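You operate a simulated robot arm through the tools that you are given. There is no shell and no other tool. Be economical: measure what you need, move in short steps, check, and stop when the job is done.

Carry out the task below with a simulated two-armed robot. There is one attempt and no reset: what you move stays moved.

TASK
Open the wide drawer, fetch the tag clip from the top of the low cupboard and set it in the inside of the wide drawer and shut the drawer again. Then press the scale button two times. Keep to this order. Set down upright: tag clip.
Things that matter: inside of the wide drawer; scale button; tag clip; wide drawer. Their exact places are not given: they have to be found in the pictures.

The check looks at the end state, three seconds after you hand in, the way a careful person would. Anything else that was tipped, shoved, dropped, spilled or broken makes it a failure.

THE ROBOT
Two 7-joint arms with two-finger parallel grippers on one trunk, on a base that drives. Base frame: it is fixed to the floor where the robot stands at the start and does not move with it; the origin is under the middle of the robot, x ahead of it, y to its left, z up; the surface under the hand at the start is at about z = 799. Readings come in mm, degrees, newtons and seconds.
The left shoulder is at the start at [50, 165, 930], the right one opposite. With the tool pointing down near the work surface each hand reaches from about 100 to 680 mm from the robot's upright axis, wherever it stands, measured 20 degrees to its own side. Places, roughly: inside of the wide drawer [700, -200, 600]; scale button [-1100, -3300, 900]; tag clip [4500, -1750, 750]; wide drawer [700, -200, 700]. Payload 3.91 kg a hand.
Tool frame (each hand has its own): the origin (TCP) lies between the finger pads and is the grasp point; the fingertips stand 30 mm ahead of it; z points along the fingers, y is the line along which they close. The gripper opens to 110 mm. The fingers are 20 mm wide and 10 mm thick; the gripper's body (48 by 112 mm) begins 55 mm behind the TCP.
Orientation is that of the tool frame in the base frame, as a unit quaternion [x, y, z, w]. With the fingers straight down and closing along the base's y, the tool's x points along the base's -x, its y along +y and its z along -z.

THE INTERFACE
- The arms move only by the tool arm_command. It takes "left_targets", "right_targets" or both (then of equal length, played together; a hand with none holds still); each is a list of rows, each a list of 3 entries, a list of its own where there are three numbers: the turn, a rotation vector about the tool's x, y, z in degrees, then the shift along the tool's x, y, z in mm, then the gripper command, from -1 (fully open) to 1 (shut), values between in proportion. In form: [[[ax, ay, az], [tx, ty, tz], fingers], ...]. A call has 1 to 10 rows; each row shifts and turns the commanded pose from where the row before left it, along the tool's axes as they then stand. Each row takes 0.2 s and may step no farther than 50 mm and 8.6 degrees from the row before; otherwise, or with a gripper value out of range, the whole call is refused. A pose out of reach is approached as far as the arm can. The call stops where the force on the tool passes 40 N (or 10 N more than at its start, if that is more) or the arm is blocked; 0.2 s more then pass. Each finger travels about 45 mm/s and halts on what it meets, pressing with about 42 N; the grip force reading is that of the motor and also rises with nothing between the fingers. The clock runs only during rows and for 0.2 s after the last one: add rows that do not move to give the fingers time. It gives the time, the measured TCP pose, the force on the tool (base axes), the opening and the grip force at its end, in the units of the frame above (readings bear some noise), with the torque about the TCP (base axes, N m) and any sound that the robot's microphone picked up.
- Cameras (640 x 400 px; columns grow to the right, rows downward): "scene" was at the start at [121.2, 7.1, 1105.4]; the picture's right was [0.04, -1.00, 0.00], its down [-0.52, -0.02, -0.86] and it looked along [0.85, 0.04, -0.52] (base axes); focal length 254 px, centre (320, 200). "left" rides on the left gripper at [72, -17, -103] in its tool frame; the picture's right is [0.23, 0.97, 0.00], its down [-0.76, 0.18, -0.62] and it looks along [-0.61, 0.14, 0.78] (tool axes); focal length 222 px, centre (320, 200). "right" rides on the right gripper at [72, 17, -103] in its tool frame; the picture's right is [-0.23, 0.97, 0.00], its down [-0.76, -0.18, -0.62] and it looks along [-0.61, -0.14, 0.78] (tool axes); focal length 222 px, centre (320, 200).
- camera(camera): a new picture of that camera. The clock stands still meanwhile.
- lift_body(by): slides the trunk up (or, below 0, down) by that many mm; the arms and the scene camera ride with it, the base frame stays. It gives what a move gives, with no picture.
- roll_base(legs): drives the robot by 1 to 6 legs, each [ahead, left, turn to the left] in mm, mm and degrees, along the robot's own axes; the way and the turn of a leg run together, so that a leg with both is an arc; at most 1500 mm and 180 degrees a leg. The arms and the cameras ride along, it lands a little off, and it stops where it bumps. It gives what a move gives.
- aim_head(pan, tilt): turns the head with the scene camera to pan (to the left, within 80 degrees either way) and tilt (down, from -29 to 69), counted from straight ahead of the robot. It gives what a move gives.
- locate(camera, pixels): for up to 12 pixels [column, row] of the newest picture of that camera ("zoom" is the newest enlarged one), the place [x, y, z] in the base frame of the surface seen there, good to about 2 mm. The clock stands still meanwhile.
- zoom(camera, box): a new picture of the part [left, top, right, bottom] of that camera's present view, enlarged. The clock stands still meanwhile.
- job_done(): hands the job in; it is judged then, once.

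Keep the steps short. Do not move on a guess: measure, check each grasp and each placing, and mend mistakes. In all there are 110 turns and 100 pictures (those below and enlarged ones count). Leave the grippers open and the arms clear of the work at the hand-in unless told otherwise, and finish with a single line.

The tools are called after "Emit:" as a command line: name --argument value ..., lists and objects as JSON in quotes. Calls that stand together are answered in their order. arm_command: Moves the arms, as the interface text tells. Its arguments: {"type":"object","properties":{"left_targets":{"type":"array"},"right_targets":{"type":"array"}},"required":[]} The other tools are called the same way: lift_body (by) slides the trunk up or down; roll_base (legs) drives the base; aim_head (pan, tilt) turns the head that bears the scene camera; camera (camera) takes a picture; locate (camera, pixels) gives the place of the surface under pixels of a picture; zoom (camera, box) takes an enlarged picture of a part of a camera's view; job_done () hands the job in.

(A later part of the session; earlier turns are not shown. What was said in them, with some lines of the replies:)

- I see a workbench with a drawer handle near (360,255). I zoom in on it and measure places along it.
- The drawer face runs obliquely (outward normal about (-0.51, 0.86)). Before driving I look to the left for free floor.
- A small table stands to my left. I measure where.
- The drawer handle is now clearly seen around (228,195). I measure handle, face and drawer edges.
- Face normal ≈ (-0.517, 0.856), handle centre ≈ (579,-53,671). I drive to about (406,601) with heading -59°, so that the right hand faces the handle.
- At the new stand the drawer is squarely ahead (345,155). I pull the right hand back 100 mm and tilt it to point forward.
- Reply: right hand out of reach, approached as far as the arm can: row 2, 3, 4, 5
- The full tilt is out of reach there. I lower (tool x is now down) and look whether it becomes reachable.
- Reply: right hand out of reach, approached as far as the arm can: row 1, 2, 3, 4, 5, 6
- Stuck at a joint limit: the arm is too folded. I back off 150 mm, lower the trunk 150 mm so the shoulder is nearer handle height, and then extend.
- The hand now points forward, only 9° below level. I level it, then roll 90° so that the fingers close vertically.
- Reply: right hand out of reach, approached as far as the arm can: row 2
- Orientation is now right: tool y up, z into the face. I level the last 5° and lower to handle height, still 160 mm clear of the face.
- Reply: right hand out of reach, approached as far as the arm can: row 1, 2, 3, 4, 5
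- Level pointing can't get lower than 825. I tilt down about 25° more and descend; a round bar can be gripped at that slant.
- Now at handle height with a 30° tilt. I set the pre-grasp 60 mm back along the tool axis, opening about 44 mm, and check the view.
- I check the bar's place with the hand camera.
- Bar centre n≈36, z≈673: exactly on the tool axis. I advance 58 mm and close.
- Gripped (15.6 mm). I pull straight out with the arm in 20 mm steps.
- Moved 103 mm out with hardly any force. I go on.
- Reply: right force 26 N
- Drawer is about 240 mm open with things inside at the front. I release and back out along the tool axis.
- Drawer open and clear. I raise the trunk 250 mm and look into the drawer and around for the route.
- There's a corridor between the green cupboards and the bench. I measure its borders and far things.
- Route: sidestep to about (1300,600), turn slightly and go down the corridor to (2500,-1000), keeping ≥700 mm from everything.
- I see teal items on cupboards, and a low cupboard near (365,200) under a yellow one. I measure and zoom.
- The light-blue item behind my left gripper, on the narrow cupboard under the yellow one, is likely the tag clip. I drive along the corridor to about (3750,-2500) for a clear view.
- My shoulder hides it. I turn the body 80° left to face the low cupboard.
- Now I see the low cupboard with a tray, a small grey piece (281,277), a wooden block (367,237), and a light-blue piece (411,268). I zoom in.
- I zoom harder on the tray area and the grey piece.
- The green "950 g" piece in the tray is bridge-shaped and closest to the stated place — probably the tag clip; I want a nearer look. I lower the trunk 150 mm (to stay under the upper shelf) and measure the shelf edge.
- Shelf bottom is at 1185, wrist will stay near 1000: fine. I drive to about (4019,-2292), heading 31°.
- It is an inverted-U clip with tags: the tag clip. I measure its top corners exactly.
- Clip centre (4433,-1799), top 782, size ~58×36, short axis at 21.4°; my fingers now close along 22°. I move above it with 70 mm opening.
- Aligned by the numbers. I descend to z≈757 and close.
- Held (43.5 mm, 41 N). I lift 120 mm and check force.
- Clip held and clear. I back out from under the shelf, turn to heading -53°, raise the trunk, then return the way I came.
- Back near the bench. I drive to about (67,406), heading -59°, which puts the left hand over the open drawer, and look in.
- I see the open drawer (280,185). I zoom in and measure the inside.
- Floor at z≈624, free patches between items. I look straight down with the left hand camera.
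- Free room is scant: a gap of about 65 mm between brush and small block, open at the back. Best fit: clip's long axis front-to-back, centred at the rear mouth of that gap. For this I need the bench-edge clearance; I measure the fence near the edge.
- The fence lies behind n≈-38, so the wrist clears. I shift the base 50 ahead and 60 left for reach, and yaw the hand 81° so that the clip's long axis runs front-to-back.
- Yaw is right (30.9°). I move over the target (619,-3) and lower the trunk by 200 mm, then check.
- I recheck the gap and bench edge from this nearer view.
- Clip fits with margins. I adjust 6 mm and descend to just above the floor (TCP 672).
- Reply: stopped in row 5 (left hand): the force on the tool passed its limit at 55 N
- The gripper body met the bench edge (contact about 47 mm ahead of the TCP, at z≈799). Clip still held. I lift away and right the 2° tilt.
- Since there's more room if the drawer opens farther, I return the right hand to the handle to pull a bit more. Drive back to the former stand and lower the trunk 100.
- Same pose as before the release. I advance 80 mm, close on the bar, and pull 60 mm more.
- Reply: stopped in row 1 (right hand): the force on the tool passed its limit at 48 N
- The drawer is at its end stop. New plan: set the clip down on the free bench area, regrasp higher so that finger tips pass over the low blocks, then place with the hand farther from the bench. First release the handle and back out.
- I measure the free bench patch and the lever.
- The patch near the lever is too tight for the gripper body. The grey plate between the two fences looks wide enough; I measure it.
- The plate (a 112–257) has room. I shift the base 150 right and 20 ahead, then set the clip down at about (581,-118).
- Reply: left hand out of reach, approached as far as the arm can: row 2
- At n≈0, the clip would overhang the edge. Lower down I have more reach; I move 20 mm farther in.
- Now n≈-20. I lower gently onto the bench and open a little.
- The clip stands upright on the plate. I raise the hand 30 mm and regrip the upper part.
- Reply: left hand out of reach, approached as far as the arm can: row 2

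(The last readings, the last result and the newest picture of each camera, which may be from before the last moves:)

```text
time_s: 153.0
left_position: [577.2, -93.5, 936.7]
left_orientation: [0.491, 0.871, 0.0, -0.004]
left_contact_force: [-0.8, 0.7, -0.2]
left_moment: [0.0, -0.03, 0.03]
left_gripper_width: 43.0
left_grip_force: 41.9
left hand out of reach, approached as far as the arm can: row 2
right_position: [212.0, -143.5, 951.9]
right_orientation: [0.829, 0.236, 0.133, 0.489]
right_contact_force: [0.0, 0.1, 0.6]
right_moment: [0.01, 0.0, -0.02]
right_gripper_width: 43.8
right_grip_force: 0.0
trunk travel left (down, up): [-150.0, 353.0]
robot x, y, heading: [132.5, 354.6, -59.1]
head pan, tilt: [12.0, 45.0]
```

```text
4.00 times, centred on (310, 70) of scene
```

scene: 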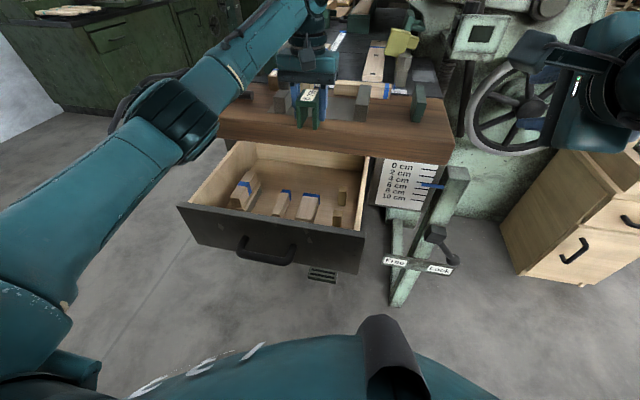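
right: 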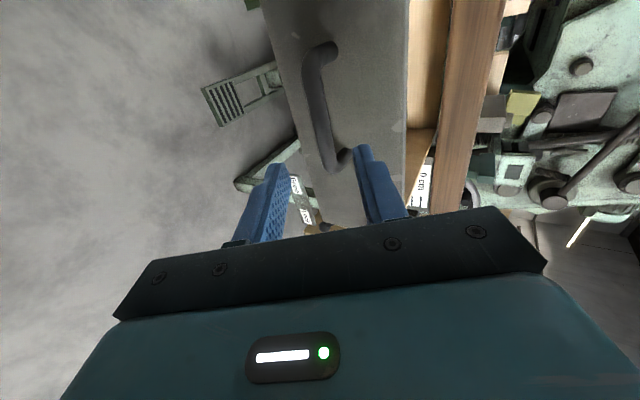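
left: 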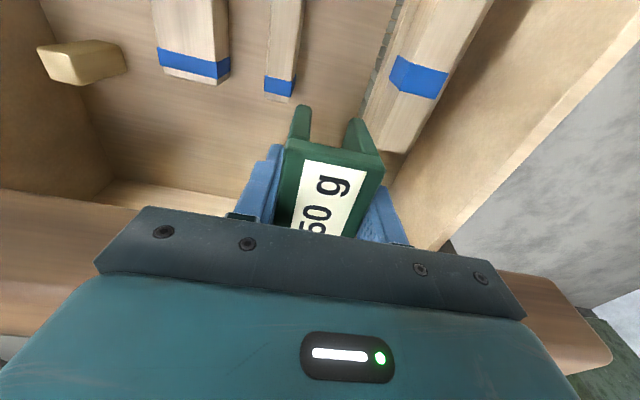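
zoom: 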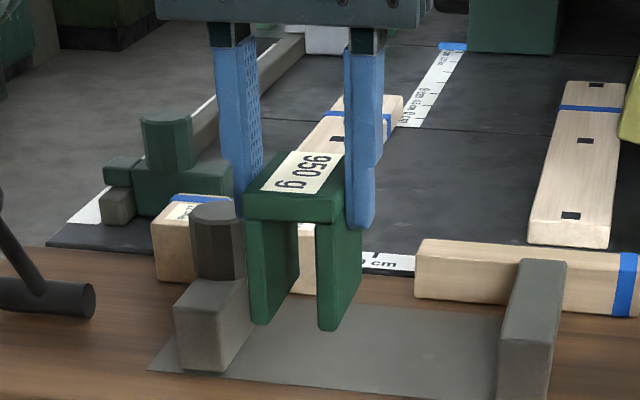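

Held high now. I move out over the drawer, then above the gap at about (611,17), and lower partway.

Emit:
arm_command --left_targets '[[[0, 0, 0], [39, 0, 0], 1], [[0, 0, 0], [39, 0, 0], 1], [[0, 0, 0], [0, 43, 0], 1], [[0, 0, 0], [0, 43, 0], 1], [[0, 0, 0], [0, 0, 45], 1], [[0, 0, 0], [0, 0, 45], 1], [[0, 0, 0], [0, 0, 30], 1], [[0, 0, 0], [0, 0, 0], 1]]'

Emit:
camera --camera "left"

Emit:
zoom --camera "scene" --box '[160, 60, 360, 260]'

```text
time_s: 154.8
left_position: [610.1, 19.0, 817.2]
left_orientation: [0.491, 0.871, -0.003, -0.005]
left_contact_force: [0.9, 0.2, -0.3]
left_moment: [-0.02, -0.03, -0.01]
left_gripper_width: 43.2
left_grip_force: 42.1
right_position: [212.1, -143.6, 951.8]
right_orientation: [0.83, 0.236, 0.132, 0.488]
right_contact_force: [0.5, 0.1, 0.0]
right_moment: [0.02, 0.01, -0.04]
right_gripper_width: 44.0
right_grip_force: 0.0
trunk travel left (down, up): [-150.0, 353.0]
robot x, y, heading: [130.4, 353.3, -59.0]
head pan, tilt: [12.0, 45.0]
```

```text
48 pictures are left
```

left: 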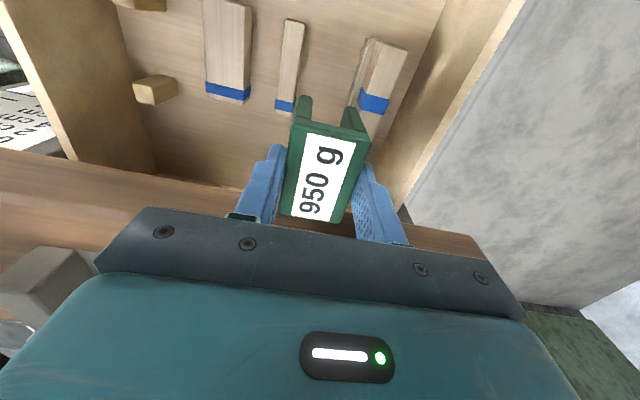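

```text
2.00 times, centred on (260, 160) of scene
```

zoom: 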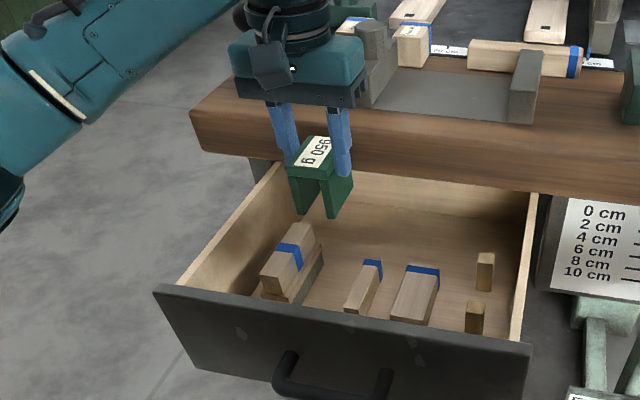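

I re-measure block and brush edges to be sure the drawer hasn't shifted.

Emit:
locate --camera "left" --pixels '[[293, 106], [278, 106], [300, 30], [352, 100], [358, 70], [320, 60], [340, 70], [375, 125], [368, 132], [330, 80]]'

Emit:
zoom --camera "left" --box '[250, 20, 430, 150]'

```text
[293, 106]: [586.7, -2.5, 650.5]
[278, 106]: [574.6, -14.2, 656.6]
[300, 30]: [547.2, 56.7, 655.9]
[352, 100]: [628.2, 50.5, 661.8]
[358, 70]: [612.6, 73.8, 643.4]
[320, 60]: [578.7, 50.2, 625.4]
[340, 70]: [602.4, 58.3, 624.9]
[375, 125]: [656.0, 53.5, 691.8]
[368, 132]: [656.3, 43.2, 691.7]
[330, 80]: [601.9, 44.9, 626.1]
```

```text
3.08 times, centred on (340, 85) of left
```

zoom: 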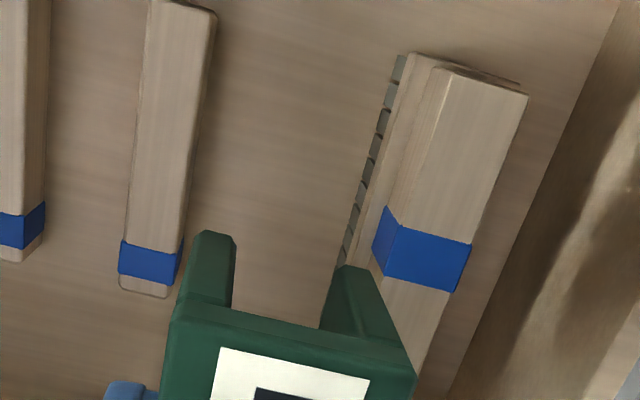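

Unchanged. Brush top is at 662, tips will be at 664; I shift 3 mm away from the brush and descend to 10 mm above the floor.

Emit:
arm_command --left_targets '[[[0, 0, 0], [-2, -3.4, 0], 1], [[0, 0, 0], [0, 0, 35], 1], [[0, 0, 0], [0, 0, 35], 1], [[0, 0, 0], [0, 0, 25], 1], [[0, 0, 0], [0, 0, 15], 1], [[0, 0, 0], [0, 0, 0], 1]]'

Emit:
zoom --camera "scene" --box '[180, 100, 340, 220]'

Emit:
camera --camera "left"

```text
time_s: 156.2
left_position: [606.4, 15.1, 707.1]
left_orientation: [0.491, 0.871, -0.001, -0.005]
left_contact_force: [0.5, -0.3, -0.4]
left_moment: [0.02, 0.02, 0.01]
left_gripper_width: 43.2
left_grip_force: 41.6
right_position: [210.1, -144.3, 952.3]
right_orientation: [0.829, 0.236, 0.132, 0.489]
right_contact_force: [-1.1, -0.1, -0.1]
right_moment: [0.01, 0.02, 0.01]
right_gripper_width: 44.2
right_grip_force: 0.1
trunk travel left (down, up): [-150.0, 353.0]
robot x, y, heading: [132.0, 351.2, -59.0]
head pan, tilt: [12.0, 45.0]
```

```text
3.33 times, centred on (260, 160) of scene
```

zoom: 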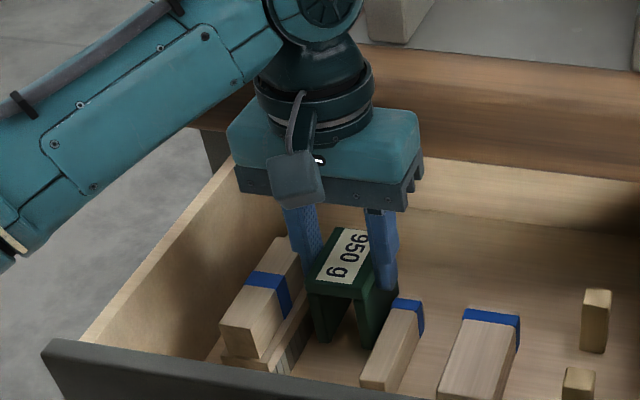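

```text
44 pictures are left
```

left: 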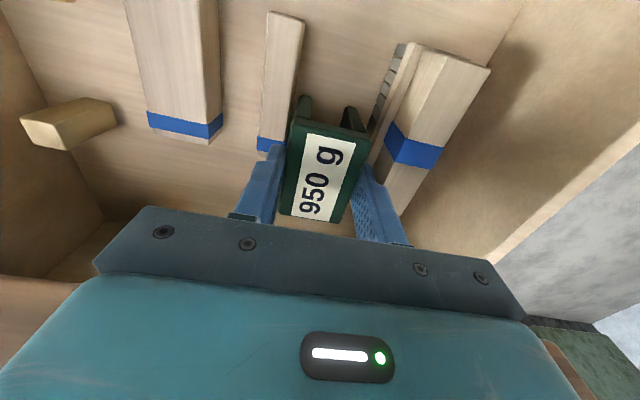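

Clip sits between block and brush. I lower the last 13 mm gently.

Emit:
arm_command --left_targets '[[[0, 0, 0], [0, 1.5, 4], 1], [[0, 0, 0], [0, 0, 4], 1], [[0, 0, 0], [0, 0, 3], 1], [[0, 0, 0], [0, 0, 1.5], 1], [[0, 0, 0], [0, 0, 0], 1]]'

Emit:
zoom --camera "left" --box '[220, 60, 440, 240]'

```text
time_s: 157.4
left_position: [607.8, 16.5, 694.4]
left_orientation: [0.489, 0.872, -0.001, -0.005]
left_contact_force: [0.3, 0.1, -0.4]
left_moment: [0.0, 0.02, 0.01]
left_gripper_width: 43.0
left_grip_force: 41.9
right_position: [211.4, -142.1, 951.7]
right_orientation: [0.83, 0.236, 0.133, 0.488]
right_contact_force: [0.1, -1.0, 0.2]
right_moment: [0.0, -0.06, 0.0]
right_gripper_width: 44.2
right_grip_force: 0.1
trunk travel left (down, up): [-150.0, 353.0]
robot x, y, heading: [129.9, 355.1, -59.3]
head pan, tilt: [12.0, 45.0]
```

```text
2.22 times, centred on (330, 150) of left
```

zoom: 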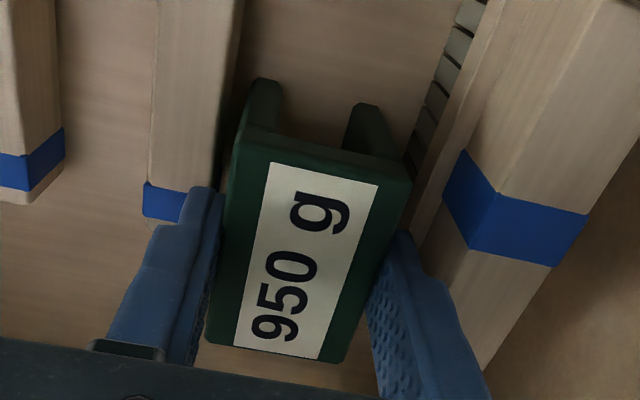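

Nearly down. I lower 1 mm at a time to feel the floor.

Emit:
arm_command --left_targets '[[[0, 0, 0], [0, 0, 1], 1], [[0, 0, 0], [0, 0, 1], 1], [[0, 0, 0], [0, 0, 0], 1]]'

```text
time_s: 158.2
left_position: [606.1, 16.1, 694.1]
left_orientation: [0.491, 0.871, -0.002, -0.003]
left_contact_force: [-0.7, 0.4, 8.8]
left_moment: [0.36, -0.04, -0.01]
left_gripper_width: 43.4
left_grip_force: 41.5
right_position: [211.1, -142.7, 951.4]
right_orientation: [0.829, 0.236, 0.133, 0.489]
right_contact_force: [-0.7, -0.5, -0.1]
right_moment: [0.04, 0.0, -0.03]
right_gripper_width: 43.7
right_grip_force: 0.1
trunk travel left (down, up): [-150.0, 353.0]
robot x, y, heading: [131.1, 352.0, -58.9]
head pan, tilt: [12.0, 45.0]
```

Floor contact felt at the clip's near bottom edge (8.8 N). I release by about 6 mm and rise.

Emit:
arm_command --left_targets '[[[0, 0, 0], [0, 0, 0], 0.11], [[0, 0, 0], [0, 0, 0], 0.11], [[0, 0, 0], [0, 0, -10], 0.11], [[0, 0, 0], [0, 0, -20], 0.11], [[0, 0, 0], [0, 0, -40], 0.11], [[0, 0, 0], [0, 0, -40], 0.11], [[0, 0, 0], [0, 0, -40], 0.11]]'

Emit:
camera --camera "left"

Emit:
zoom --camera "scene" --box '[180, 100, 380, 260]'

```text
time_s: 159.8
left_position: [608.9, 15.4, 843.4]
left_orientation: [0.489, 0.872, -0.002, -0.005]
left_contact_force: [-0.4, -0.3, -1.4]
left_moment: [0.0, 0.01, 0.05]
left_gripper_width: 49.1
left_grip_force: 0.0
right_position: [210.4, -143.0, 951.3]
right_orientation: [0.83, 0.236, 0.132, 0.487]
right_contact_force: [0.0, -0.5, 0.3]
right_moment: [-0.01, 0.01, 0.0]
right_gripper_width: 44.0
right_grip_force: 0.1
trunk travel left (down, up): [-150.0, 353.0]
robot x, y, heading: [131.1, 355.5, -58.8]
head pan, tilt: [12.0, 45.0]
```

```text
42 pictures are left
```

left: 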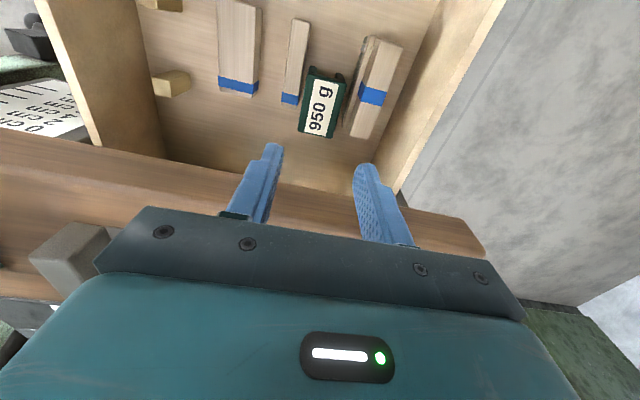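

```text
2.50 times, centred on (280, 180) of scene
```

zoom: 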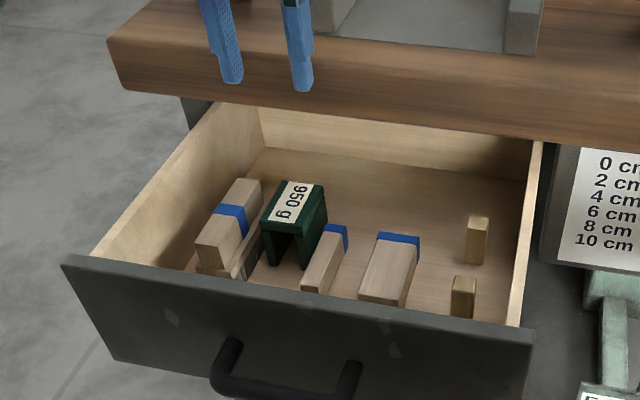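

Clip stands upright between the things, none moved. Now to shut: back to the former stand, lower the trunk, and bring the right hand with closed fingers before the drawer front.

Emit:
roll_base --legs '[[-216, 365, 0]]'

Emit:
lift_body --by -150

Emit:
arm_command --right_targets '[[[0, 0, 0], [0, -34.6, 20], 1], [[0, 0, 0], [0, -34.6, 20], 1], [[0, 0, 0], [0, 0, 0], 1], [[0, 0, 0], [0, 0, 0], 1]]'

Emit:
camera --camera "right"

```text
time_s: 163.5
left_position: [807.6, 387.8, 842.4]
left_orientation: [0.49, 0.872, -0.001, -0.005]
left_contact_force: [-0.4, -0.2, 0.2]
left_moment: [-0.04, 0.02, -0.04]
left_gripper_width: 49.1
left_grip_force: 0.1
right_position: [410.7, 228.7, 951.2]
right_orientation: [0.829, 0.236, 0.132, 0.489]
right_contact_force: [-0.2, 0.3, 0.2]
right_moment: [0.0, 0.0, -0.06]
right_gripper_width: 44.0
right_grip_force: 0.0
trunk travel left (down, up): [-150.0, 353.0]
robot x, y, heading: [331.3, 729.6, -58.8]
head pan, tilt: [12.0, 45.0]
```

```text
time_s: 165.3
left_position: [806.8, 387.8, 693.9]
left_orientation: [0.49, 0.871, -0.002, -0.004]
left_contact_force: [-0.3, 0.0, 0.0]
left_moment: [-0.01, 0.02, 0.01]
left_gripper_width: 48.8
left_grip_force: 0.1
right_position: [410.2, 228.1, 803.2]
right_orientation: [0.829, 0.236, 0.133, 0.489]
right_contact_force: [0.4, 0.1, -0.1]
right_moment: [-0.02, 0.01, 0.02]
right_gripper_width: 43.9
right_grip_force: 0.0
trunk travel left (down, up): [0.0, 503.0]
robot x, y, heading: [332.5, 723.8, -58.8]
head pan, tilt: [12.0, 45.0]
```

```text
time_s: 166.3
left_position: [807.9, 387.1, 692.1]
left_orientation: [0.49, 0.872, -0.002, -0.005]
left_contact_force: [-0.3, 0.7, 0.4]
left_moment: [-0.05, 0.04, 0.0]
left_gripper_width: 49.0
left_grip_force: 0.0
right_position: [412.4, 226.5, 720.6]
right_orientation: [0.83, 0.235, 0.133, 0.488]
right_contact_force: [0.2, -0.3, 1.0]
right_moment: [-0.03, -0.05, -0.02]
right_gripper_width: 0.0
right_grip_force: 37.9
trunk travel left (down, up): [0.0, 503.0]
robot x, y, heading: [330.3, 722.9, -58.8]
head pan, tilt: [12.0, 45.0]
```

```text
40 pictures are left
```

right: 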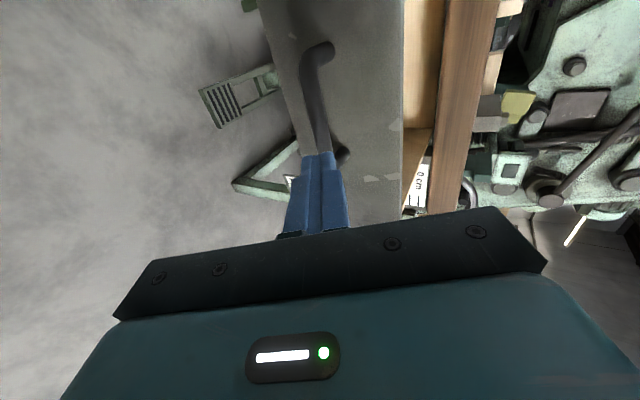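

Tips at z≈705, above the handle. I advance level along the face normal, pushing the drawer in.

Emit:
arm_command --right_targets '[[[0, 0, 0], [0, 10, 17.3], 1], [[0, 0, 0], [0, 10, 17.3], 1], [[0, 0, 0], [0, 10, 17.3], 1], [[0, 0, 0], [0, 10, 17.3], 1], [[0, 0, 0], [0, 5, 8.7], 1], [[0, 0, 0], [0, 5, 8.7], 1], [[0, 0, 0], [0, 5, 8.7], 1], [[0, 0, 0], [0, 5, 8.7], 1], [[0, 0, 0], [0, 5, 8.7], 1], [[0, 0, 0], [0, 5, 8.7], 1]]'

```text
time_s: 168.5
left_position: [806.6, 387.8, 692.8]
left_orientation: [0.491, 0.871, -0.001, -0.005]
left_contact_force: [0.8, 1.0, 0.1]
left_moment: [0.0, -0.03, 0.0]
left_gripper_width: 49.0
left_grip_force: 0.0
right_position: [483.7, 108.5, 723.0]
right_orientation: [0.83, 0.237, 0.133, 0.487]
right_contact_force: [0.9, 0.5, 0.1]
right_moment: [0.0, -0.01, 0.01]
right_gripper_width: 0.0
right_grip_force: 38.2
trunk travel left (down, up): [0.0, 503.0]
robot x, y, heading: [328.7, 726.9, -59.0]
head pan, tilt: [12.0, 45.0]
```

Emit:
camera --camera "scene"

```text
39 pictures are left
```

scene: 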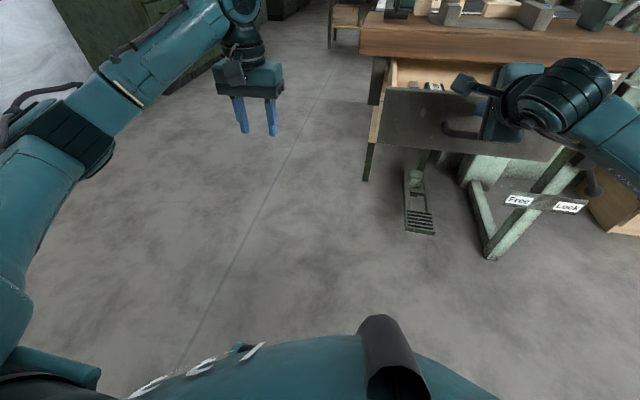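

The drawer is moving in with the fingers on its face. I keep pushing 170 mm.

Emit:
arm_command --right_targets '[[[0, 0, 0], [0, 8.5, 14.7], 1], [[0, 0, 0], [0, 8.5, 14.7], 1], [[0, 0, 0], [0, 8.5, 14.7], 1], [[0, 0, 0], [0, 8.5, 14.7], 1], [[0, 0, 0], [0, 8.5, 14.7], 1], [[0, 0, 0], [0, 8.5, 14.7], 1], [[0, 0, 0], [0, 8.5, 14.7], 1], [[0, 0, 0], [0, 8.5, 14.7], 1], [[0, 0, 0], [0, 8.5, 14.7], 1], [[0, 0, 0], [0, 8.5, 14.7], 1]]'

Emit:
camera --camera "scene"

```text
time_s: 170.7
left_position: [807.7, 387.1, 692.3]
left_orientation: [0.49, 0.872, -0.001, -0.005]
left_contact_force: [-0.6, -0.2, -0.3]
left_moment: [-0.01, -0.02, 0.01]
left_gripper_width: 49.0
left_grip_force: 0.1
right_position: [573.9, -38.4, 726.4]
right_orientation: [0.829, 0.237, 0.133, 0.489]
right_contact_force: [-0.3, -0.8, 0.4]
right_moment: [0.01, -0.03, -0.01]
right_gripper_width: 0.1
right_grip_force: 37.6
trunk travel left (down, up): [0.0, 503.0]
robot x, y, heading: [330.2, 723.0, -59.0]
head pan, tilt: [12.0, 45.0]
```

```text
38 pictures are left
```

scene: 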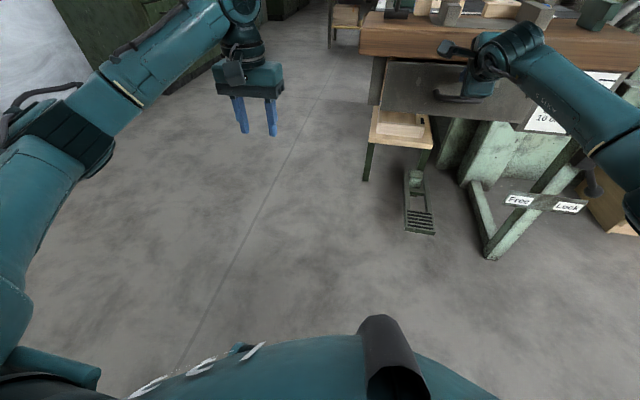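

25 mm remain. I push in 5 mm steps until it resists.

Emit:
arm_command --right_targets '[[[0, 0, 0], [0, 1, 5], 1], [[0, 0, 0], [0, 1, 5], 1], [[0, 0, 0], [0, 2.5, 4.3], 1], [[0, 0, 0], [0, 2.5, 4.3], 1], [[0, 0, 0], [0, 2, 3.5], 1], [[0, 0, 0], [0, 1.5, 2.6], 1], [[0, 0, 0], [0, 1.5, 2.6], 1]]'

Emit:
zoom --camera "scene" --box '[340, 20, 620, 200]'

Emit:
locate --camera "scene" --pixels '[[390, 75], [400, 100], [515, 110], [420, 85]]'

```text
time_s: 172.2
left_position: [806.2, 388.4, 694.1]
left_orientation: [0.491, 0.871, -0.001, -0.004]
left_contact_force: [-0.5, 0.1, 0.4]
left_moment: [0.02, 0.01, 0.01]
left_gripper_width: 48.8
left_grip_force: 0.2
right_position: [585.2, -58.7, 723.9]
right_orientation: [0.831, 0.237, 0.133, 0.486]
right_contact_force: [-11.3, 17.4, 3.9]
right_moment: [-0.02, 0.0, -0.14]
right_gripper_width: 0.1
right_grip_force: 37.7
trunk travel left (down, up): [0.0, 503.0]
robot x, y, heading: [332.9, 728.5, -59.0]
head pan, tilt: [12.0, 45.0]
stopped in row 7 (right hand): the force on the tool passed its limit at 47 N (the readings are from after the stop); the commanded pose is now the measured one
```

```text
2.22 times, centred on (480, 110) of scene
```

zoom: 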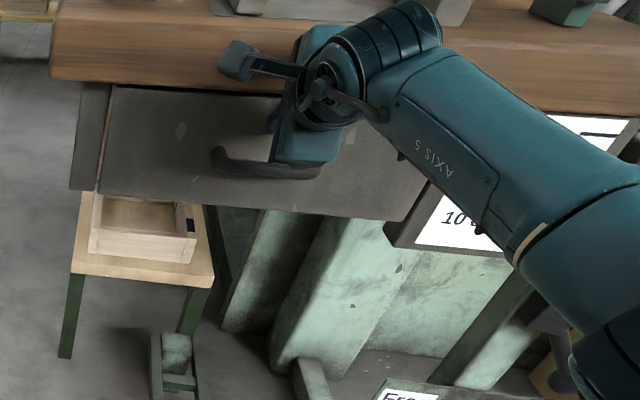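

```text
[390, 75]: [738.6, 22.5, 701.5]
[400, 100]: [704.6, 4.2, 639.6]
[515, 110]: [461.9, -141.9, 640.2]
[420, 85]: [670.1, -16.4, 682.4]
```

Those readings come from the picture before the last push. I measure on the new enlarged one.

Emit:
locate --camera "zoom" --pixels '[[120, 120], [150, 180], [400, 195], [180, 130], [85, 150], [105, 140]]'

```text
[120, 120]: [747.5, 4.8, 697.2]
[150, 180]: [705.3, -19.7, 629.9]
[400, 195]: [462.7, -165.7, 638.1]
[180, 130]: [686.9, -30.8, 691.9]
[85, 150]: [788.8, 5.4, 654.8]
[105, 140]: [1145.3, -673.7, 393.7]
```

The face is back at n≈0: drawer shut. I back the right hand off and raise the trunk.

Emit:
arm_command --right_targets '[[[0, 0, 0], [0, -10, -17.3], 1], [[0, 0, 0], [0, -10, -17.3], 1], [[0, 0, 0], [0, -15, -26], 1], [[0, 0, 0], [0, -15, -26], 1], [[0, 0, 0], [0, -15, -26], 1], [[0, 0, 0], [0, -15, -26], 1]]'

Emit:
lift_body --by 250

Emit:
aim_head --pan -75 --tilt 15

Emit:
camera --camera "scene"

```text
time_s: 173.6
left_position: [806.2, 387.3, 691.8]
left_orientation: [0.491, 0.871, -0.001, -0.005]
left_contact_force: [-0.4, -0.7, -0.1]
left_moment: [0.01, 0.02, 0.05]
left_gripper_width: 49.1
left_grip_force: 0.0
right_position: [501.8, 78.2, 720.2]
right_orientation: [0.832, 0.236, 0.132, 0.485]
right_contact_force: [-0.3, 0.0, 0.8]
right_moment: [0.0, 0.0, 0.0]
right_gripper_width: 0.0
right_grip_force: 37.9
trunk travel left (down, up): [0.0, 503.0]
robot x, y, heading: [329.0, 727.3, -58.8]
head pan, tilt: [12.0, 45.0]
```

```text
time_s: 176.2
left_position: [806.6, 388.4, 943.3]
left_orientation: [0.491, 0.871, -0.001, -0.005]
left_contact_force: [-0.3, 0.0, 0.2]
left_moment: [-0.02, 0.03, -0.01]
left_gripper_width: 49.0
left_grip_force: 0.2
right_position: [503.1, 77.2, 971.0]
right_orientation: [0.832, 0.235, 0.132, 0.485]
right_contact_force: [0.2, -0.3, -0.3]
right_moment: [0.0, 0.0, 0.02]
right_gripper_width: 0.1
right_grip_force: 37.2
trunk travel left (down, up): [-250.0, 253.0]
robot x, y, heading: [331.6, 725.1, -59.1]
head pan, tilt: [12.0, 45.0]
```

```text
time_s: 177.8
left_position: [806.7, 387.2, 943.2]
left_orientation: [0.491, 0.871, -0.002, -0.005]
left_contact_force: [-0.6, 0.5, 0.0]
left_moment: [0.05, 0.03, -0.01]
left_gripper_width: 49.0
left_grip_force: 0.1
right_position: [503.8, 77.7, 970.9]
right_orientation: [0.832, 0.236, 0.132, 0.484]
right_contact_force: [0.2, 0.2, -0.5]
right_moment: [-0.05, -0.02, -0.03]
right_gripper_width: 0.2
right_grip_force: 37.6
trunk travel left (down, up): [-250.0, 253.0]
robot x, y, heading: [329.1, 726.4, -59.0]
head pan, tilt: [-75.0, 15.0]
```

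```text
36 pictures are left
```

scene: 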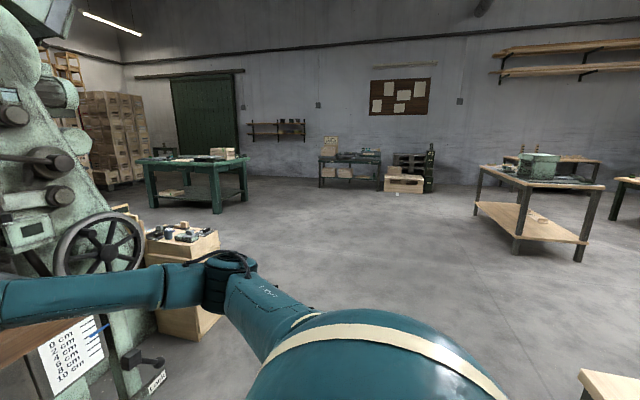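

Direction to the scale falls on the green table near (200,165). I zoom and measure.

Emit:
zoom --camera "scene" --box '[120, 120, 280, 220]'

Emit:
locate --camera "scene" --pixels '[[222, 154], [142, 162], [246, 160], [214, 211], [154, 204], [247, 190], [190, 225], [195, 325], [155, 235], [217, 240], [180, 156]]'

```text
4.00 times, centred on (200, 170) of scene
```

zoom: 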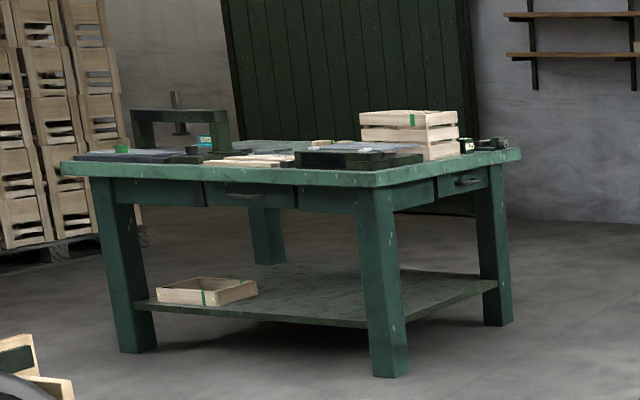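

```text
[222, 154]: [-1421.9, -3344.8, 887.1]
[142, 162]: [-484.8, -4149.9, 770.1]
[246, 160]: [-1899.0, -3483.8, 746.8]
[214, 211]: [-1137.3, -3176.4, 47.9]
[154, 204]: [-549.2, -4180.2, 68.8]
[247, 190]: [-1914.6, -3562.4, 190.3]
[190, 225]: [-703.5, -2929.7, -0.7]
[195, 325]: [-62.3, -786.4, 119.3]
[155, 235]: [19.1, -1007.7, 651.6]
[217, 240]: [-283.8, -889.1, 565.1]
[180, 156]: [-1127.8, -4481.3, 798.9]
```

The scale is likely near the table's near corner (-1137,-3176). I drive around the cart, via (-750,-400), to about (-850,-2100) facing the table.

Emit:
roll_base --legs '[[0, 0, -74.8], [800, 0, 0], [760, 0, 0], [0, 0, 40.4], [900, 0, 0], [750, 0, 0]]'

Emit:
aim_head --pan -10 --tilt 25

Emit:
camera --camera "scene"

```text
time_s: 199.0
left_position: [-619.2, -2615.4, 942.8]
left_orientation: [0.722, 0.692, 0.0, -0.005]
left_contact_force: [0.4, -0.4, 0.2]
left_moment: [0.01, 0.04, 0.03]
left_gripper_width: 49.0
left_grip_force: 0.1
right_position: [-1044.4, -2705.3, 971.0]
right_orientation: [0.865, -0.014, -0.014, 0.502]
right_contact_force: [0.2, 0.3, 0.0]
right_moment: [-0.02, 0.0, -0.01]
right_gripper_width: 0.1
right_grip_force: 37.3
trunk travel left (down, up): [-250.0, 253.0]
robot x, y, heading: [-827.1, -2067.4, -92.7]
head pan, tilt: [-75.0, 15.0]
```

```text
time_s: 200.3
left_position: [-619.5, -2614.4, 943.8]
left_orientation: [0.722, 0.692, 0.0, -0.005]
left_contact_force: [-1.0, 0.2, 0.4]
left_moment: [0.0, 0.02, -0.01]
left_gripper_width: 49.2
left_grip_force: 0.1
right_position: [-1044.6, -2705.7, 970.0]
right_orientation: [0.864, -0.015, -0.013, 0.503]
right_contact_force: [0.0, 1.0, 0.6]
right_moment: [0.0, -0.01, -0.02]
right_gripper_width: 0.1
right_grip_force: 37.7
trunk travel left (down, up): [-250.0, 253.0]
robot x, y, heading: [-827.6, -2069.2, -92.4]
head pan, tilt: [-10.0, 25.0]
```

```text
34 pictures are left
```

scene: 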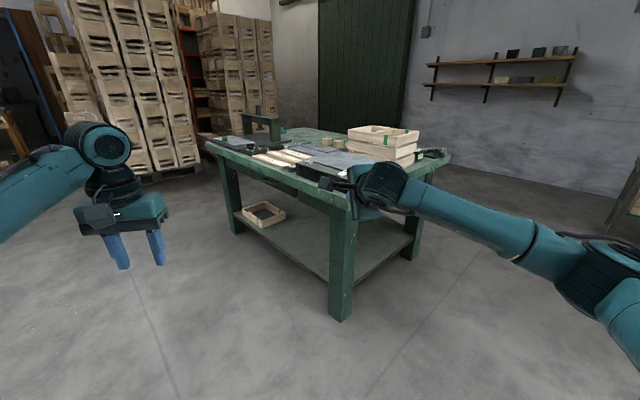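

Emit:
zoom --camera "scene" --box '[200, 100, 460, 230]'

Emit:
locate --camera "scene" --pixels '[[340, 160], [330, 172], [310, 170], [340, 310], [210, 142], [448, 155], [348, 190], [325, 183], [280, 158], [300, 175]]'

```text
2.46 times, centred on (330, 165) of scene
```

zoom: 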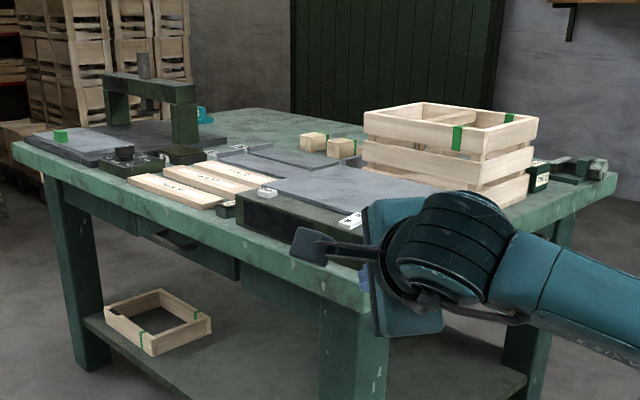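

```text
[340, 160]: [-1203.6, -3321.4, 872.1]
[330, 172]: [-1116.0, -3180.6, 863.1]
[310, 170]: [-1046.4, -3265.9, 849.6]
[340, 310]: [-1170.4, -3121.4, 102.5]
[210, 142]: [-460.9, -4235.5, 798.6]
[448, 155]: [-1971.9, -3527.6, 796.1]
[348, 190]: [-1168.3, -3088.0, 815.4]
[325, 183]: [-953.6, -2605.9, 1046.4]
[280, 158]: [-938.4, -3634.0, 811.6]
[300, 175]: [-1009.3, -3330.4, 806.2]
```

The scale seems to be the dark box near the table's edge, partly hidden by my right hand. I raise 80 mm, turn to face that edge squarely (heading -149°) and drive to about (-726,-2831).

Emit:
lift_body --by 80

Emit:
roll_base --legs '[[0, 0, -56.2], [251, 643, 0]]'

Emit:
aim_head --pan 10 --tilt 40

Emit:
camera --camera "scene"

```text
time_s: 201.5
left_position: [-619.8, -2615.6, 1023.2]
left_orientation: [0.722, 0.692, 0.0, -0.005]
left_contact_force: [0.1, -0.1, -0.1]
left_moment: [0.0, -0.02, -0.03]
left_gripper_width: 48.9
left_grip_force: 0.0
right_position: [-1044.8, -2706.0, 1050.8]
right_orientation: [0.865, -0.015, -0.013, 0.501]
right_contact_force: [0.0, 0.3, -0.1]
right_moment: [-0.01, -0.02, 0.0]
right_gripper_width: 0.3
right_grip_force: 38.4
trunk travel left (down, up): [-330.0, 173.0]
robot x, y, heading: [-833.3, -2067.2, -92.3]
head pan, tilt: [-10.0, 25.0]
```

```text
time_s: 210.2
left_position: [-1055.9, -3232.3, 1021.9]
left_orientation: [0.964, 0.265, 0.003, -0.004]
left_contact_force: [-0.1, 0.2, -0.5]
left_moment: [0.0, 0.0, -0.01]
left_gripper_width: 49.0
left_grip_force: 0.1
right_position: [-1363.8, -2927.0, 1050.0]
right_orientation: [0.754, -0.425, -0.251, 0.434]
right_contact_force: [0.3, -0.6, 0.2]
right_moment: [0.0, -0.01, -0.01]
right_gripper_width: 0.0
right_grip_force: 37.5
trunk travel left (down, up): [-330.0, 173.0]
robot x, y, heading: [-710.2, -2762.2, -149.4]
head pan, tilt: [-10.0, 25.0]
```

```text
time_s: 211.0
left_position: [-1055.1, -3231.8, 1023.8]
left_orientation: [0.964, 0.265, 0.002, -0.005]
left_contact_force: [1.1, -0.4, 0.2]
left_moment: [0.03, 0.0, -0.01]
left_gripper_width: 49.3
left_grip_force: 0.1
right_position: [-1362.4, -2926.0, 1049.2]
right_orientation: [0.753, -0.424, -0.251, 0.436]
right_contact_force: [0.7, 0.7, 0.5]
right_moment: [-0.01, 0.01, 0.02]
right_gripper_width: 0.2
right_grip_force: 37.7
trunk travel left (down, up): [-330.0, 173.0]
robot x, y, heading: [-712.6, -2760.8, -149.3]
head pan, tilt: [10.0, 40.0]
```

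```text
32 pictures are left
```

scene: 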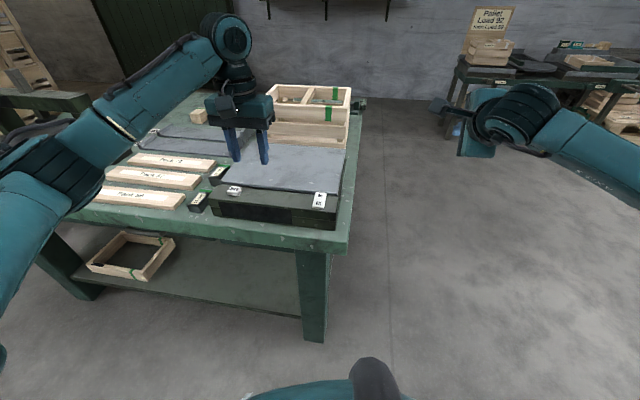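

Now the scale is visible at (275,190). I zoom in.

Emit:
zoom --camera "scene" --box '[180, 140, 360, 240]'

Emit:
camera --camera "left"

```text
3.56 times, centred on (270, 190) of scene
```

zoom: 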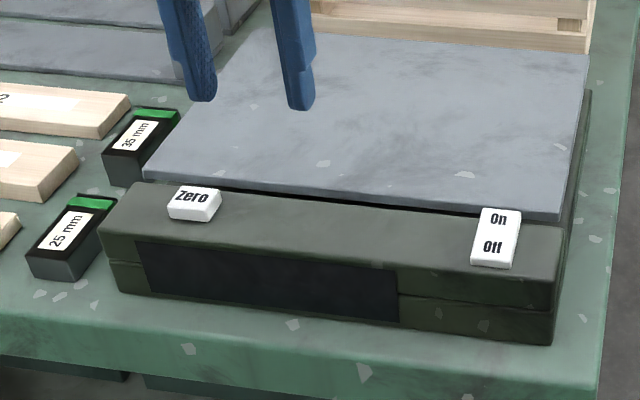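

```text
30 pictures are left
```

left: 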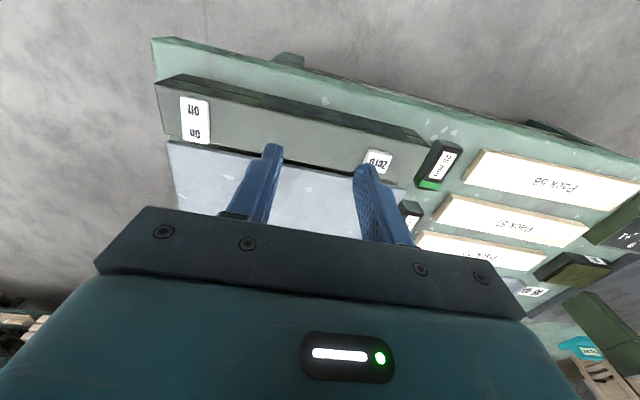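

There's a "Zero" push key and an "On/Off" rocker. I measure both against the stated place.

Emit:
locate --camera "zoom" --pixels '[[190, 195], [175, 215], [215, 205], [195, 188], [495, 235], [500, 215], [490, 260], [330, 225], [350, 130], [150, 190], [545, 235]]'

Emit:
zoom --camera "scene" --box '[210, 170, 350, 230]'

```text
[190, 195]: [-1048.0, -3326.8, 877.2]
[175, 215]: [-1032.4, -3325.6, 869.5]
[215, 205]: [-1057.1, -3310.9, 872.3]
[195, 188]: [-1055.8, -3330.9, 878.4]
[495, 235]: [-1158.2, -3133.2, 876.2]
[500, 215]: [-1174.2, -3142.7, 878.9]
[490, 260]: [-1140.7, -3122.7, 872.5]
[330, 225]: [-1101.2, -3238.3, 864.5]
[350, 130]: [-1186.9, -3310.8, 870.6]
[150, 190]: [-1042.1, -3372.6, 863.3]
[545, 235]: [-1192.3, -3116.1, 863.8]
```

```text
4.57 times, centred on (280, 200) of scene
```

zoom: 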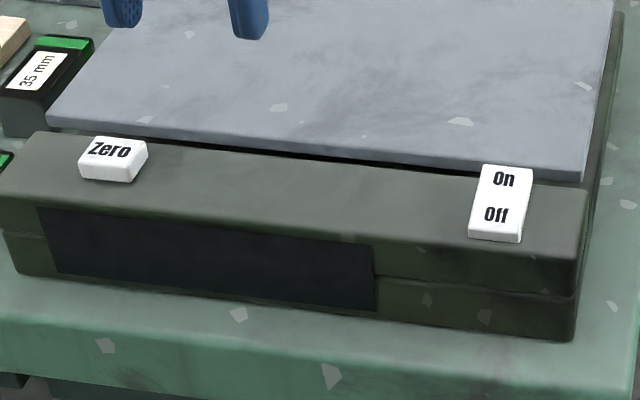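

The "Zero" key at about (-1048,-3325,877) fits the stated place: that is the scale button. I locate its top centre exactly.

Emit:
locate --camera "zoom" --pixels '[[93, 140], [145, 144], [130, 168], [83, 162], [110, 153], [105, 177]]'

Emit:
arm_command --left_targets '[[[0, 0, 0], [0, 0, 0], 1], [[0, 0, 0], [0, 0, 0], 1], [[0, 0, 0], [0, 0, 0], 1]]'

```text
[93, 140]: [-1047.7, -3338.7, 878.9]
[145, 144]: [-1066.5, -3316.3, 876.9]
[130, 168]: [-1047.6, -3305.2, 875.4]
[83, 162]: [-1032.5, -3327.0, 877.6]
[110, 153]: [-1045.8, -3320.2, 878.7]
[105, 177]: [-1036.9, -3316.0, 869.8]
```

```text
time_s: 211.8
left_position: [-1054.9, -3232.4, 1022.0]
left_orientation: [0.964, 0.266, 0.004, -0.004]
left_contact_force: [-0.3, 0.6, -0.4]
left_moment: [-0.01, -0.02, 0.0]
left_gripper_width: 0.2
left_grip_force: 21.0
right_position: [-1362.9, -2925.7, 1049.7]
right_orientation: [0.754, -0.424, -0.251, 0.435]
right_contact_force: [0.1, -0.3, 0.1]
right_moment: [0.02, 0.01, 0.0]
right_gripper_width: 0.0
right_grip_force: 37.8
trunk travel left (down, up): [-330.0, 173.0]
robot x, y, heading: [-712.2, -2757.2, -149.4]
head pan, tilt: [10.0, 40.0]
```

Key centre ≈ (-1048.5,-3322,877.5). Shifting the base 40 ahead and 80 left puts the closed left fingers over it; then I lower the trunk 80.

Emit:
roll_base --legs '[[40, 80, 0]]'

Emit:
lift_body --by -80

Emit:
camera --camera "left"

```text
time_s: 213.2
left_position: [-1049.4, -3321.0, 1023.0]
left_orientation: [0.964, 0.266, 0.003, -0.005]
left_contact_force: [0.3, -0.3, 0.9]
left_moment: [0.03, 0.01, -0.04]
left_gripper_width: 0.0
left_grip_force: 38.6
right_position: [-1356.7, -3015.8, 1049.6]
right_orientation: [0.753, -0.424, -0.252, 0.435]
right_contact_force: [0.0, -0.9, -0.8]
right_moment: [-0.03, 0.02, 0.01]
right_gripper_width: 0.0
right_grip_force: 37.6
trunk travel left (down, up): [-330.0, 173.0]
robot x, y, heading: [-705.1, -2848.0, -149.5]
head pan, tilt: [10.0, 40.0]
```

```text
time_s: 214.3
left_position: [-1050.0, -3321.7, 942.7]
left_orientation: [0.964, 0.265, 0.002, -0.004]
left_contact_force: [0.6, 0.6, -0.7]
left_moment: [0.04, 0.03, 0.0]
left_gripper_width: 0.0
left_grip_force: 38.1
right_position: [-1356.5, -3014.6, 970.1]
right_orientation: [0.753, -0.425, -0.251, 0.435]
right_contact_force: [1.6, -0.5, -0.6]
right_moment: [-0.02, -0.03, 0.0]
right_gripper_width: 0.1
right_grip_force: 37.7
trunk travel left (down, up): [-250.0, 253.0]
robot x, y, heading: [-704.5, -2851.1, -149.4]
head pan, tilt: [10.0, 40.0]
```

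```text
28 pictures are left
```

left: 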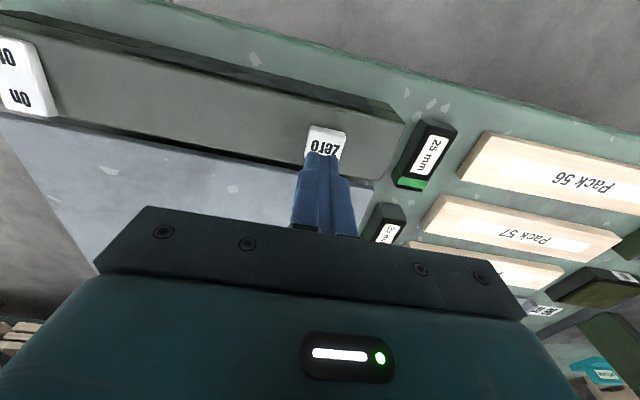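

The tip is over "Zero". I descend to ~4 mm above it.

Emit:
locate --camera "left" --pixels '[[310, 132], [342, 136], [325, 142], [312, 150]]'

Emit:
arm_command --left_targets '[[[0, 0, 0], [0, 0, 16], 1], [[0, 0, 0], [0, 0, 15], 1], [[0, 0, 0], [0, 0, 0], 1]]'

Emit:
zoom --camera "left" --box '[240, 80, 420, 240]'

```text
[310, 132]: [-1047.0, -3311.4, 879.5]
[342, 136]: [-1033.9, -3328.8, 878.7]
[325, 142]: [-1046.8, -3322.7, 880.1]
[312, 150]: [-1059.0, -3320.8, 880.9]
```

```text
time_s: 215.2
left_position: [-1049.8, -3320.6, 912.3]
left_orientation: [0.964, 0.265, 0.002, -0.004]
left_contact_force: [-0.2, 0.1, -0.7]
left_moment: [0.02, -0.01, 0.0]
left_gripper_width: 0.4
left_grip_force: 37.7
right_position: [-1357.1, -3014.6, 969.0]
right_orientation: [0.753, -0.425, -0.251, 0.436]
right_contact_force: [0.6, 0.8, -0.6]
right_moment: [-0.01, 0.01, 0.01]
right_gripper_width: 0.2
right_grip_force: 37.5
trunk travel left (down, up): [-250.0, 253.0]
robot x, y, heading: [-706.3, -2847.2, -149.2]
head pan, tilt: [10.0, 40.0]
```

```text
2.50 times, centred on (330, 160) of left
```

zoom: 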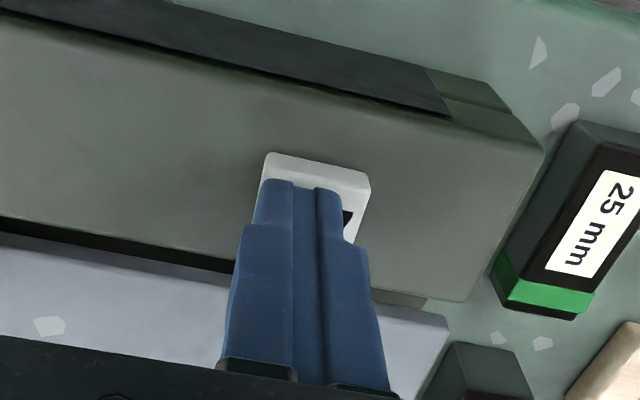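

Tip just above the key. I press down slowly and watch force and sound.

Emit:
arm_command --left_targets '[[[0, 0, 0], [0, 0, 2], 1], [[0, 0, 0], [0, 0, 1], 1], [[0, 0, 0], [0, 0, 1], 1], [[0, 0, 0], [0, 0, 1], 1]]'

```text
time_s: 216.2
left_position: [-1049.4, -3320.3, 907.2]
left_orientation: [0.964, 0.265, 0.003, -0.003]
left_contact_force: [0.0, -0.3, 0.5]
left_moment: [0.0, 0.02, -0.01]
left_gripper_width: 0.0
left_grip_force: 37.4
right_position: [-1355.6, -3013.5, 970.0]
right_orientation: [0.754, -0.424, -0.252, 0.435]
right_contact_force: [0.3, 0.2, 1.6]
right_moment: [0.02, -0.02, 0.0]
right_gripper_width: 0.0
right_grip_force: 37.6
trunk travel left (down, up): [-250.0, 253.0]
robot x, y, heading: [-705.3, -2847.6, -149.1]
head pan, tilt: [10.0, 40.0]
```

Emit:
arm_command --left_targets '[[[0, 0, 0], [0, 0, 1], 1], [[0, 0, 0], [0, 0, 1], 1], [[0, 0, 0], [0, 0, 0], 1]]'

```text
time_s: 216.9
left_position: [-1049.3, -3320.8, 904.5]
left_orientation: [0.964, 0.266, 0.002, -0.004]
left_contact_force: [-0.4, 0.4, 1.8]
left_moment: [-0.01, 0.02, -0.03]
left_gripper_width: 0.2
left_grip_force: 36.9
right_position: [-1356.2, -3016.2, 970.0]
right_orientation: [0.753, -0.424, -0.251, 0.435]
right_contact_force: [0.1, -0.2, -0.7]
right_moment: [0.02, 0.0, -0.02]
right_gripper_width: 0.0
right_grip_force: 38.0
trunk travel left (down, up): [-250.0, 253.0]
robot x, y, heading: [-705.0, -2846.8, -149.4]
head pan, tilt: [10.0, 40.0]
heard: click
```

A click at z≈904.5: first press. I let go by 10 mm and press again the same way.

Emit:
arm_command --left_targets '[[[0, 0, 0], [0, 0, -5], 1], [[0, 0, 0], [0, 0, -5], 1], [[0, 0, 0], [0, 0, 0], 1], [[0, 0, 0], [0, 0, 0], 1]]'

Emit:
arm_command --left_targets '[[[0, 0, 0], [0, 0, 4], 1], [[0, 0, 0], [0, 0, 3], 1], [[0, 0, 0], [0, 0, 1], 1], [[0, 0, 0], [0, 0, 1], 1], [[0, 0, 0], [0, 0, 1], 1], [[0, 0, 0], [0, 0, 0], 1]]'

```text
time_s: 217.9
left_position: [-1048.9, -3321.6, 915.1]
left_orientation: [0.964, 0.266, 0.002, -0.004]
left_contact_force: [0.3, -0.4, -0.2]
left_moment: [0.04, -0.03, 0.01]
left_gripper_width: 0.0
left_grip_force: 37.4
right_position: [-1357.0, -3015.0, 969.7]
right_orientation: [0.754, -0.424, -0.251, 0.435]
right_contact_force: [-0.7, -0.5, 0.2]
right_moment: [0.03, 0.0, 0.01]
right_gripper_width: 0.2
right_grip_force: 37.7
trunk travel left (down, up): [-250.0, 253.0]
robot x, y, heading: [-707.4, -2848.6, -149.3]
head pan, tilt: [10.0, 40.0]
```

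```text
time_s: 219.3
left_position: [-1050.0, -3320.5, 905.4]
left_orientation: [0.964, 0.266, 0.002, -0.004]
left_contact_force: [0.4, -0.7, 2.2]
left_moment: [-0.03, 0.03, 0.04]
left_gripper_width: 0.0
left_grip_force: 37.1
right_position: [-1357.4, -3013.6, 970.1]
right_orientation: [0.754, -0.425, -0.251, 0.435]
right_contact_force: [0.3, -0.8, 0.1]
right_moment: [0.01, 0.0, -0.02]
right_gripper_width: 0.1
right_grip_force: 37.4
trunk travel left (down, up): [-250.0, 253.0]
robot x, y, heading: [-705.2, -2847.7, -149.4]
head pan, tilt: [10.0, 40.0]
heard: click
```

A second click: two presses done. I rise straight up, then open both grippers clear of the work and back off.

Emit:
arm_command --left_targets '[[[0, 0, 0], [0, 0, -15], 1], [[0, 0, 0], [0, 0, -40], 1], [[0, 0, 0], [0, 0, -40], 1]]'

Emit:
roll_base --legs '[[-300, 0, 0]]'

Emit:
arm_command --left_targets '[[[0, 0, 0], [0, 0, 0], -1], [[0, 0, 0], [0, 0, 0], -1], [[0, 0, 0], [0, 0, 0], -1], [[0, 0, 0], [0, 0, 0], -1], [[0, 0, 0], [0, 0, 0], -1], [[0, 0, 0], [0, 0, 0], -1]]' --right_targets '[[[0, 0, 0], [0, 0, 0], -1], [[0, 0, 0], [0, 0, 0], -1], [[0, 0, 0], [0, 0, 0], -1], [[0, 0, 0], [0, 0, 0], -1], [[0, 0, 0], [0, 0, 0], -1], [[0, 0, 0], [0, 0, 0], -1]]'

Emit:
camera --camera "scene"

```text
time_s: 220.2
left_position: [-1050.0, -3320.9, 1000.7]
left_orientation: [0.964, 0.265, 0.002, -0.005]
left_contact_force: [-1.2, -0.5, -0.6]
left_moment: [-0.01, 0.02, -0.01]
left_gripper_width: 0.0
left_grip_force: 37.6
right_position: [-1355.5, -3015.9, 969.7]
right_orientation: [0.754, -0.424, -0.251, 0.435]
right_contact_force: [0.3, 0.2, 0.1]
right_moment: [0.0, -0.02, -0.02]
right_gripper_width: 0.0
right_grip_force: 38.0
trunk travel left (down, up): [-250.0, 253.0]
robot x, y, heading: [-710.0, -2847.4, -149.1]
head pan, tilt: [10.0, 40.0]
```

```text
time_s: 222.2
left_position: [-789.5, -3167.7, 1000.8]
left_orientation: [0.964, 0.265, 0.002, -0.005]
left_contact_force: [-0.2, 0.9, 0.2]
left_moment: [0.0, 0.0, 0.04]
left_gripper_width: 0.0
left_grip_force: 37.7
right_position: [-1097.4, -2860.5, 971.1]
right_orientation: [0.754, -0.424, -0.251, 0.435]
right_contact_force: [-0.7, 0.6, 0.3]
right_moment: [-0.02, -0.01, 0.01]
right_gripper_width: 0.1
right_grip_force: 37.6
trunk travel left (down, up): [-250.0, 253.0]
robot x, y, heading: [-447.3, -2695.3, -149.5]
head pan, tilt: [10.0, 40.0]
```

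```text
time_s: 223.6
left_position: [-789.3, -3167.3, 1000.0]
left_orientation: [0.964, 0.265, 0.002, -0.004]
left_contact_force: [-0.3, -0.1, 0.3]
left_moment: [0.03, -0.02, 0.02]
left_gripper_width: 110.2
left_grip_force: 0.0
right_position: [-1097.4, -2861.4, 970.3]
right_orientation: [0.753, -0.424, -0.252, 0.435]
right_contact_force: [-0.4, -0.2, 0.4]
right_moment: [-0.01, -0.04, 0.03]
right_gripper_width: 109.9
right_grip_force: 0.1
trunk travel left (down, up): [-250.0, 253.0]
robot x, y, heading: [-445.7, -2693.9, -149.5]
head pan, tilt: [10.0, 40.0]
```

```text
26 pictures are left
```

scene: 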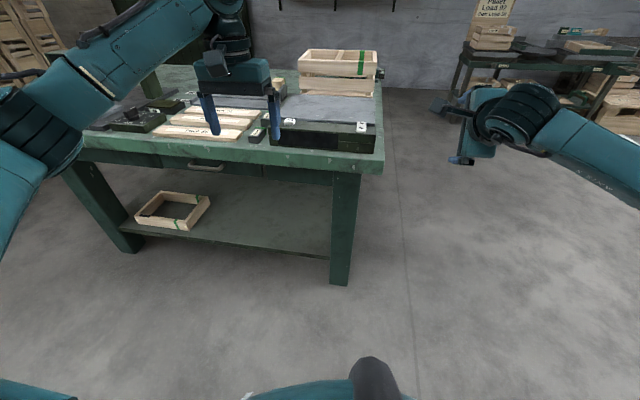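

The table and scale are undisturbed, both grippers are open and clear, and the drawer was measured shut with the clip inside. I hand in.

Emit:
job_done

```text
The job is handed in.
```

I put the tag clip upright in the wide drawer, shut the drawer, and pressed the scale's Zero button twice (two clicks heard), with both grippers left open and clear.
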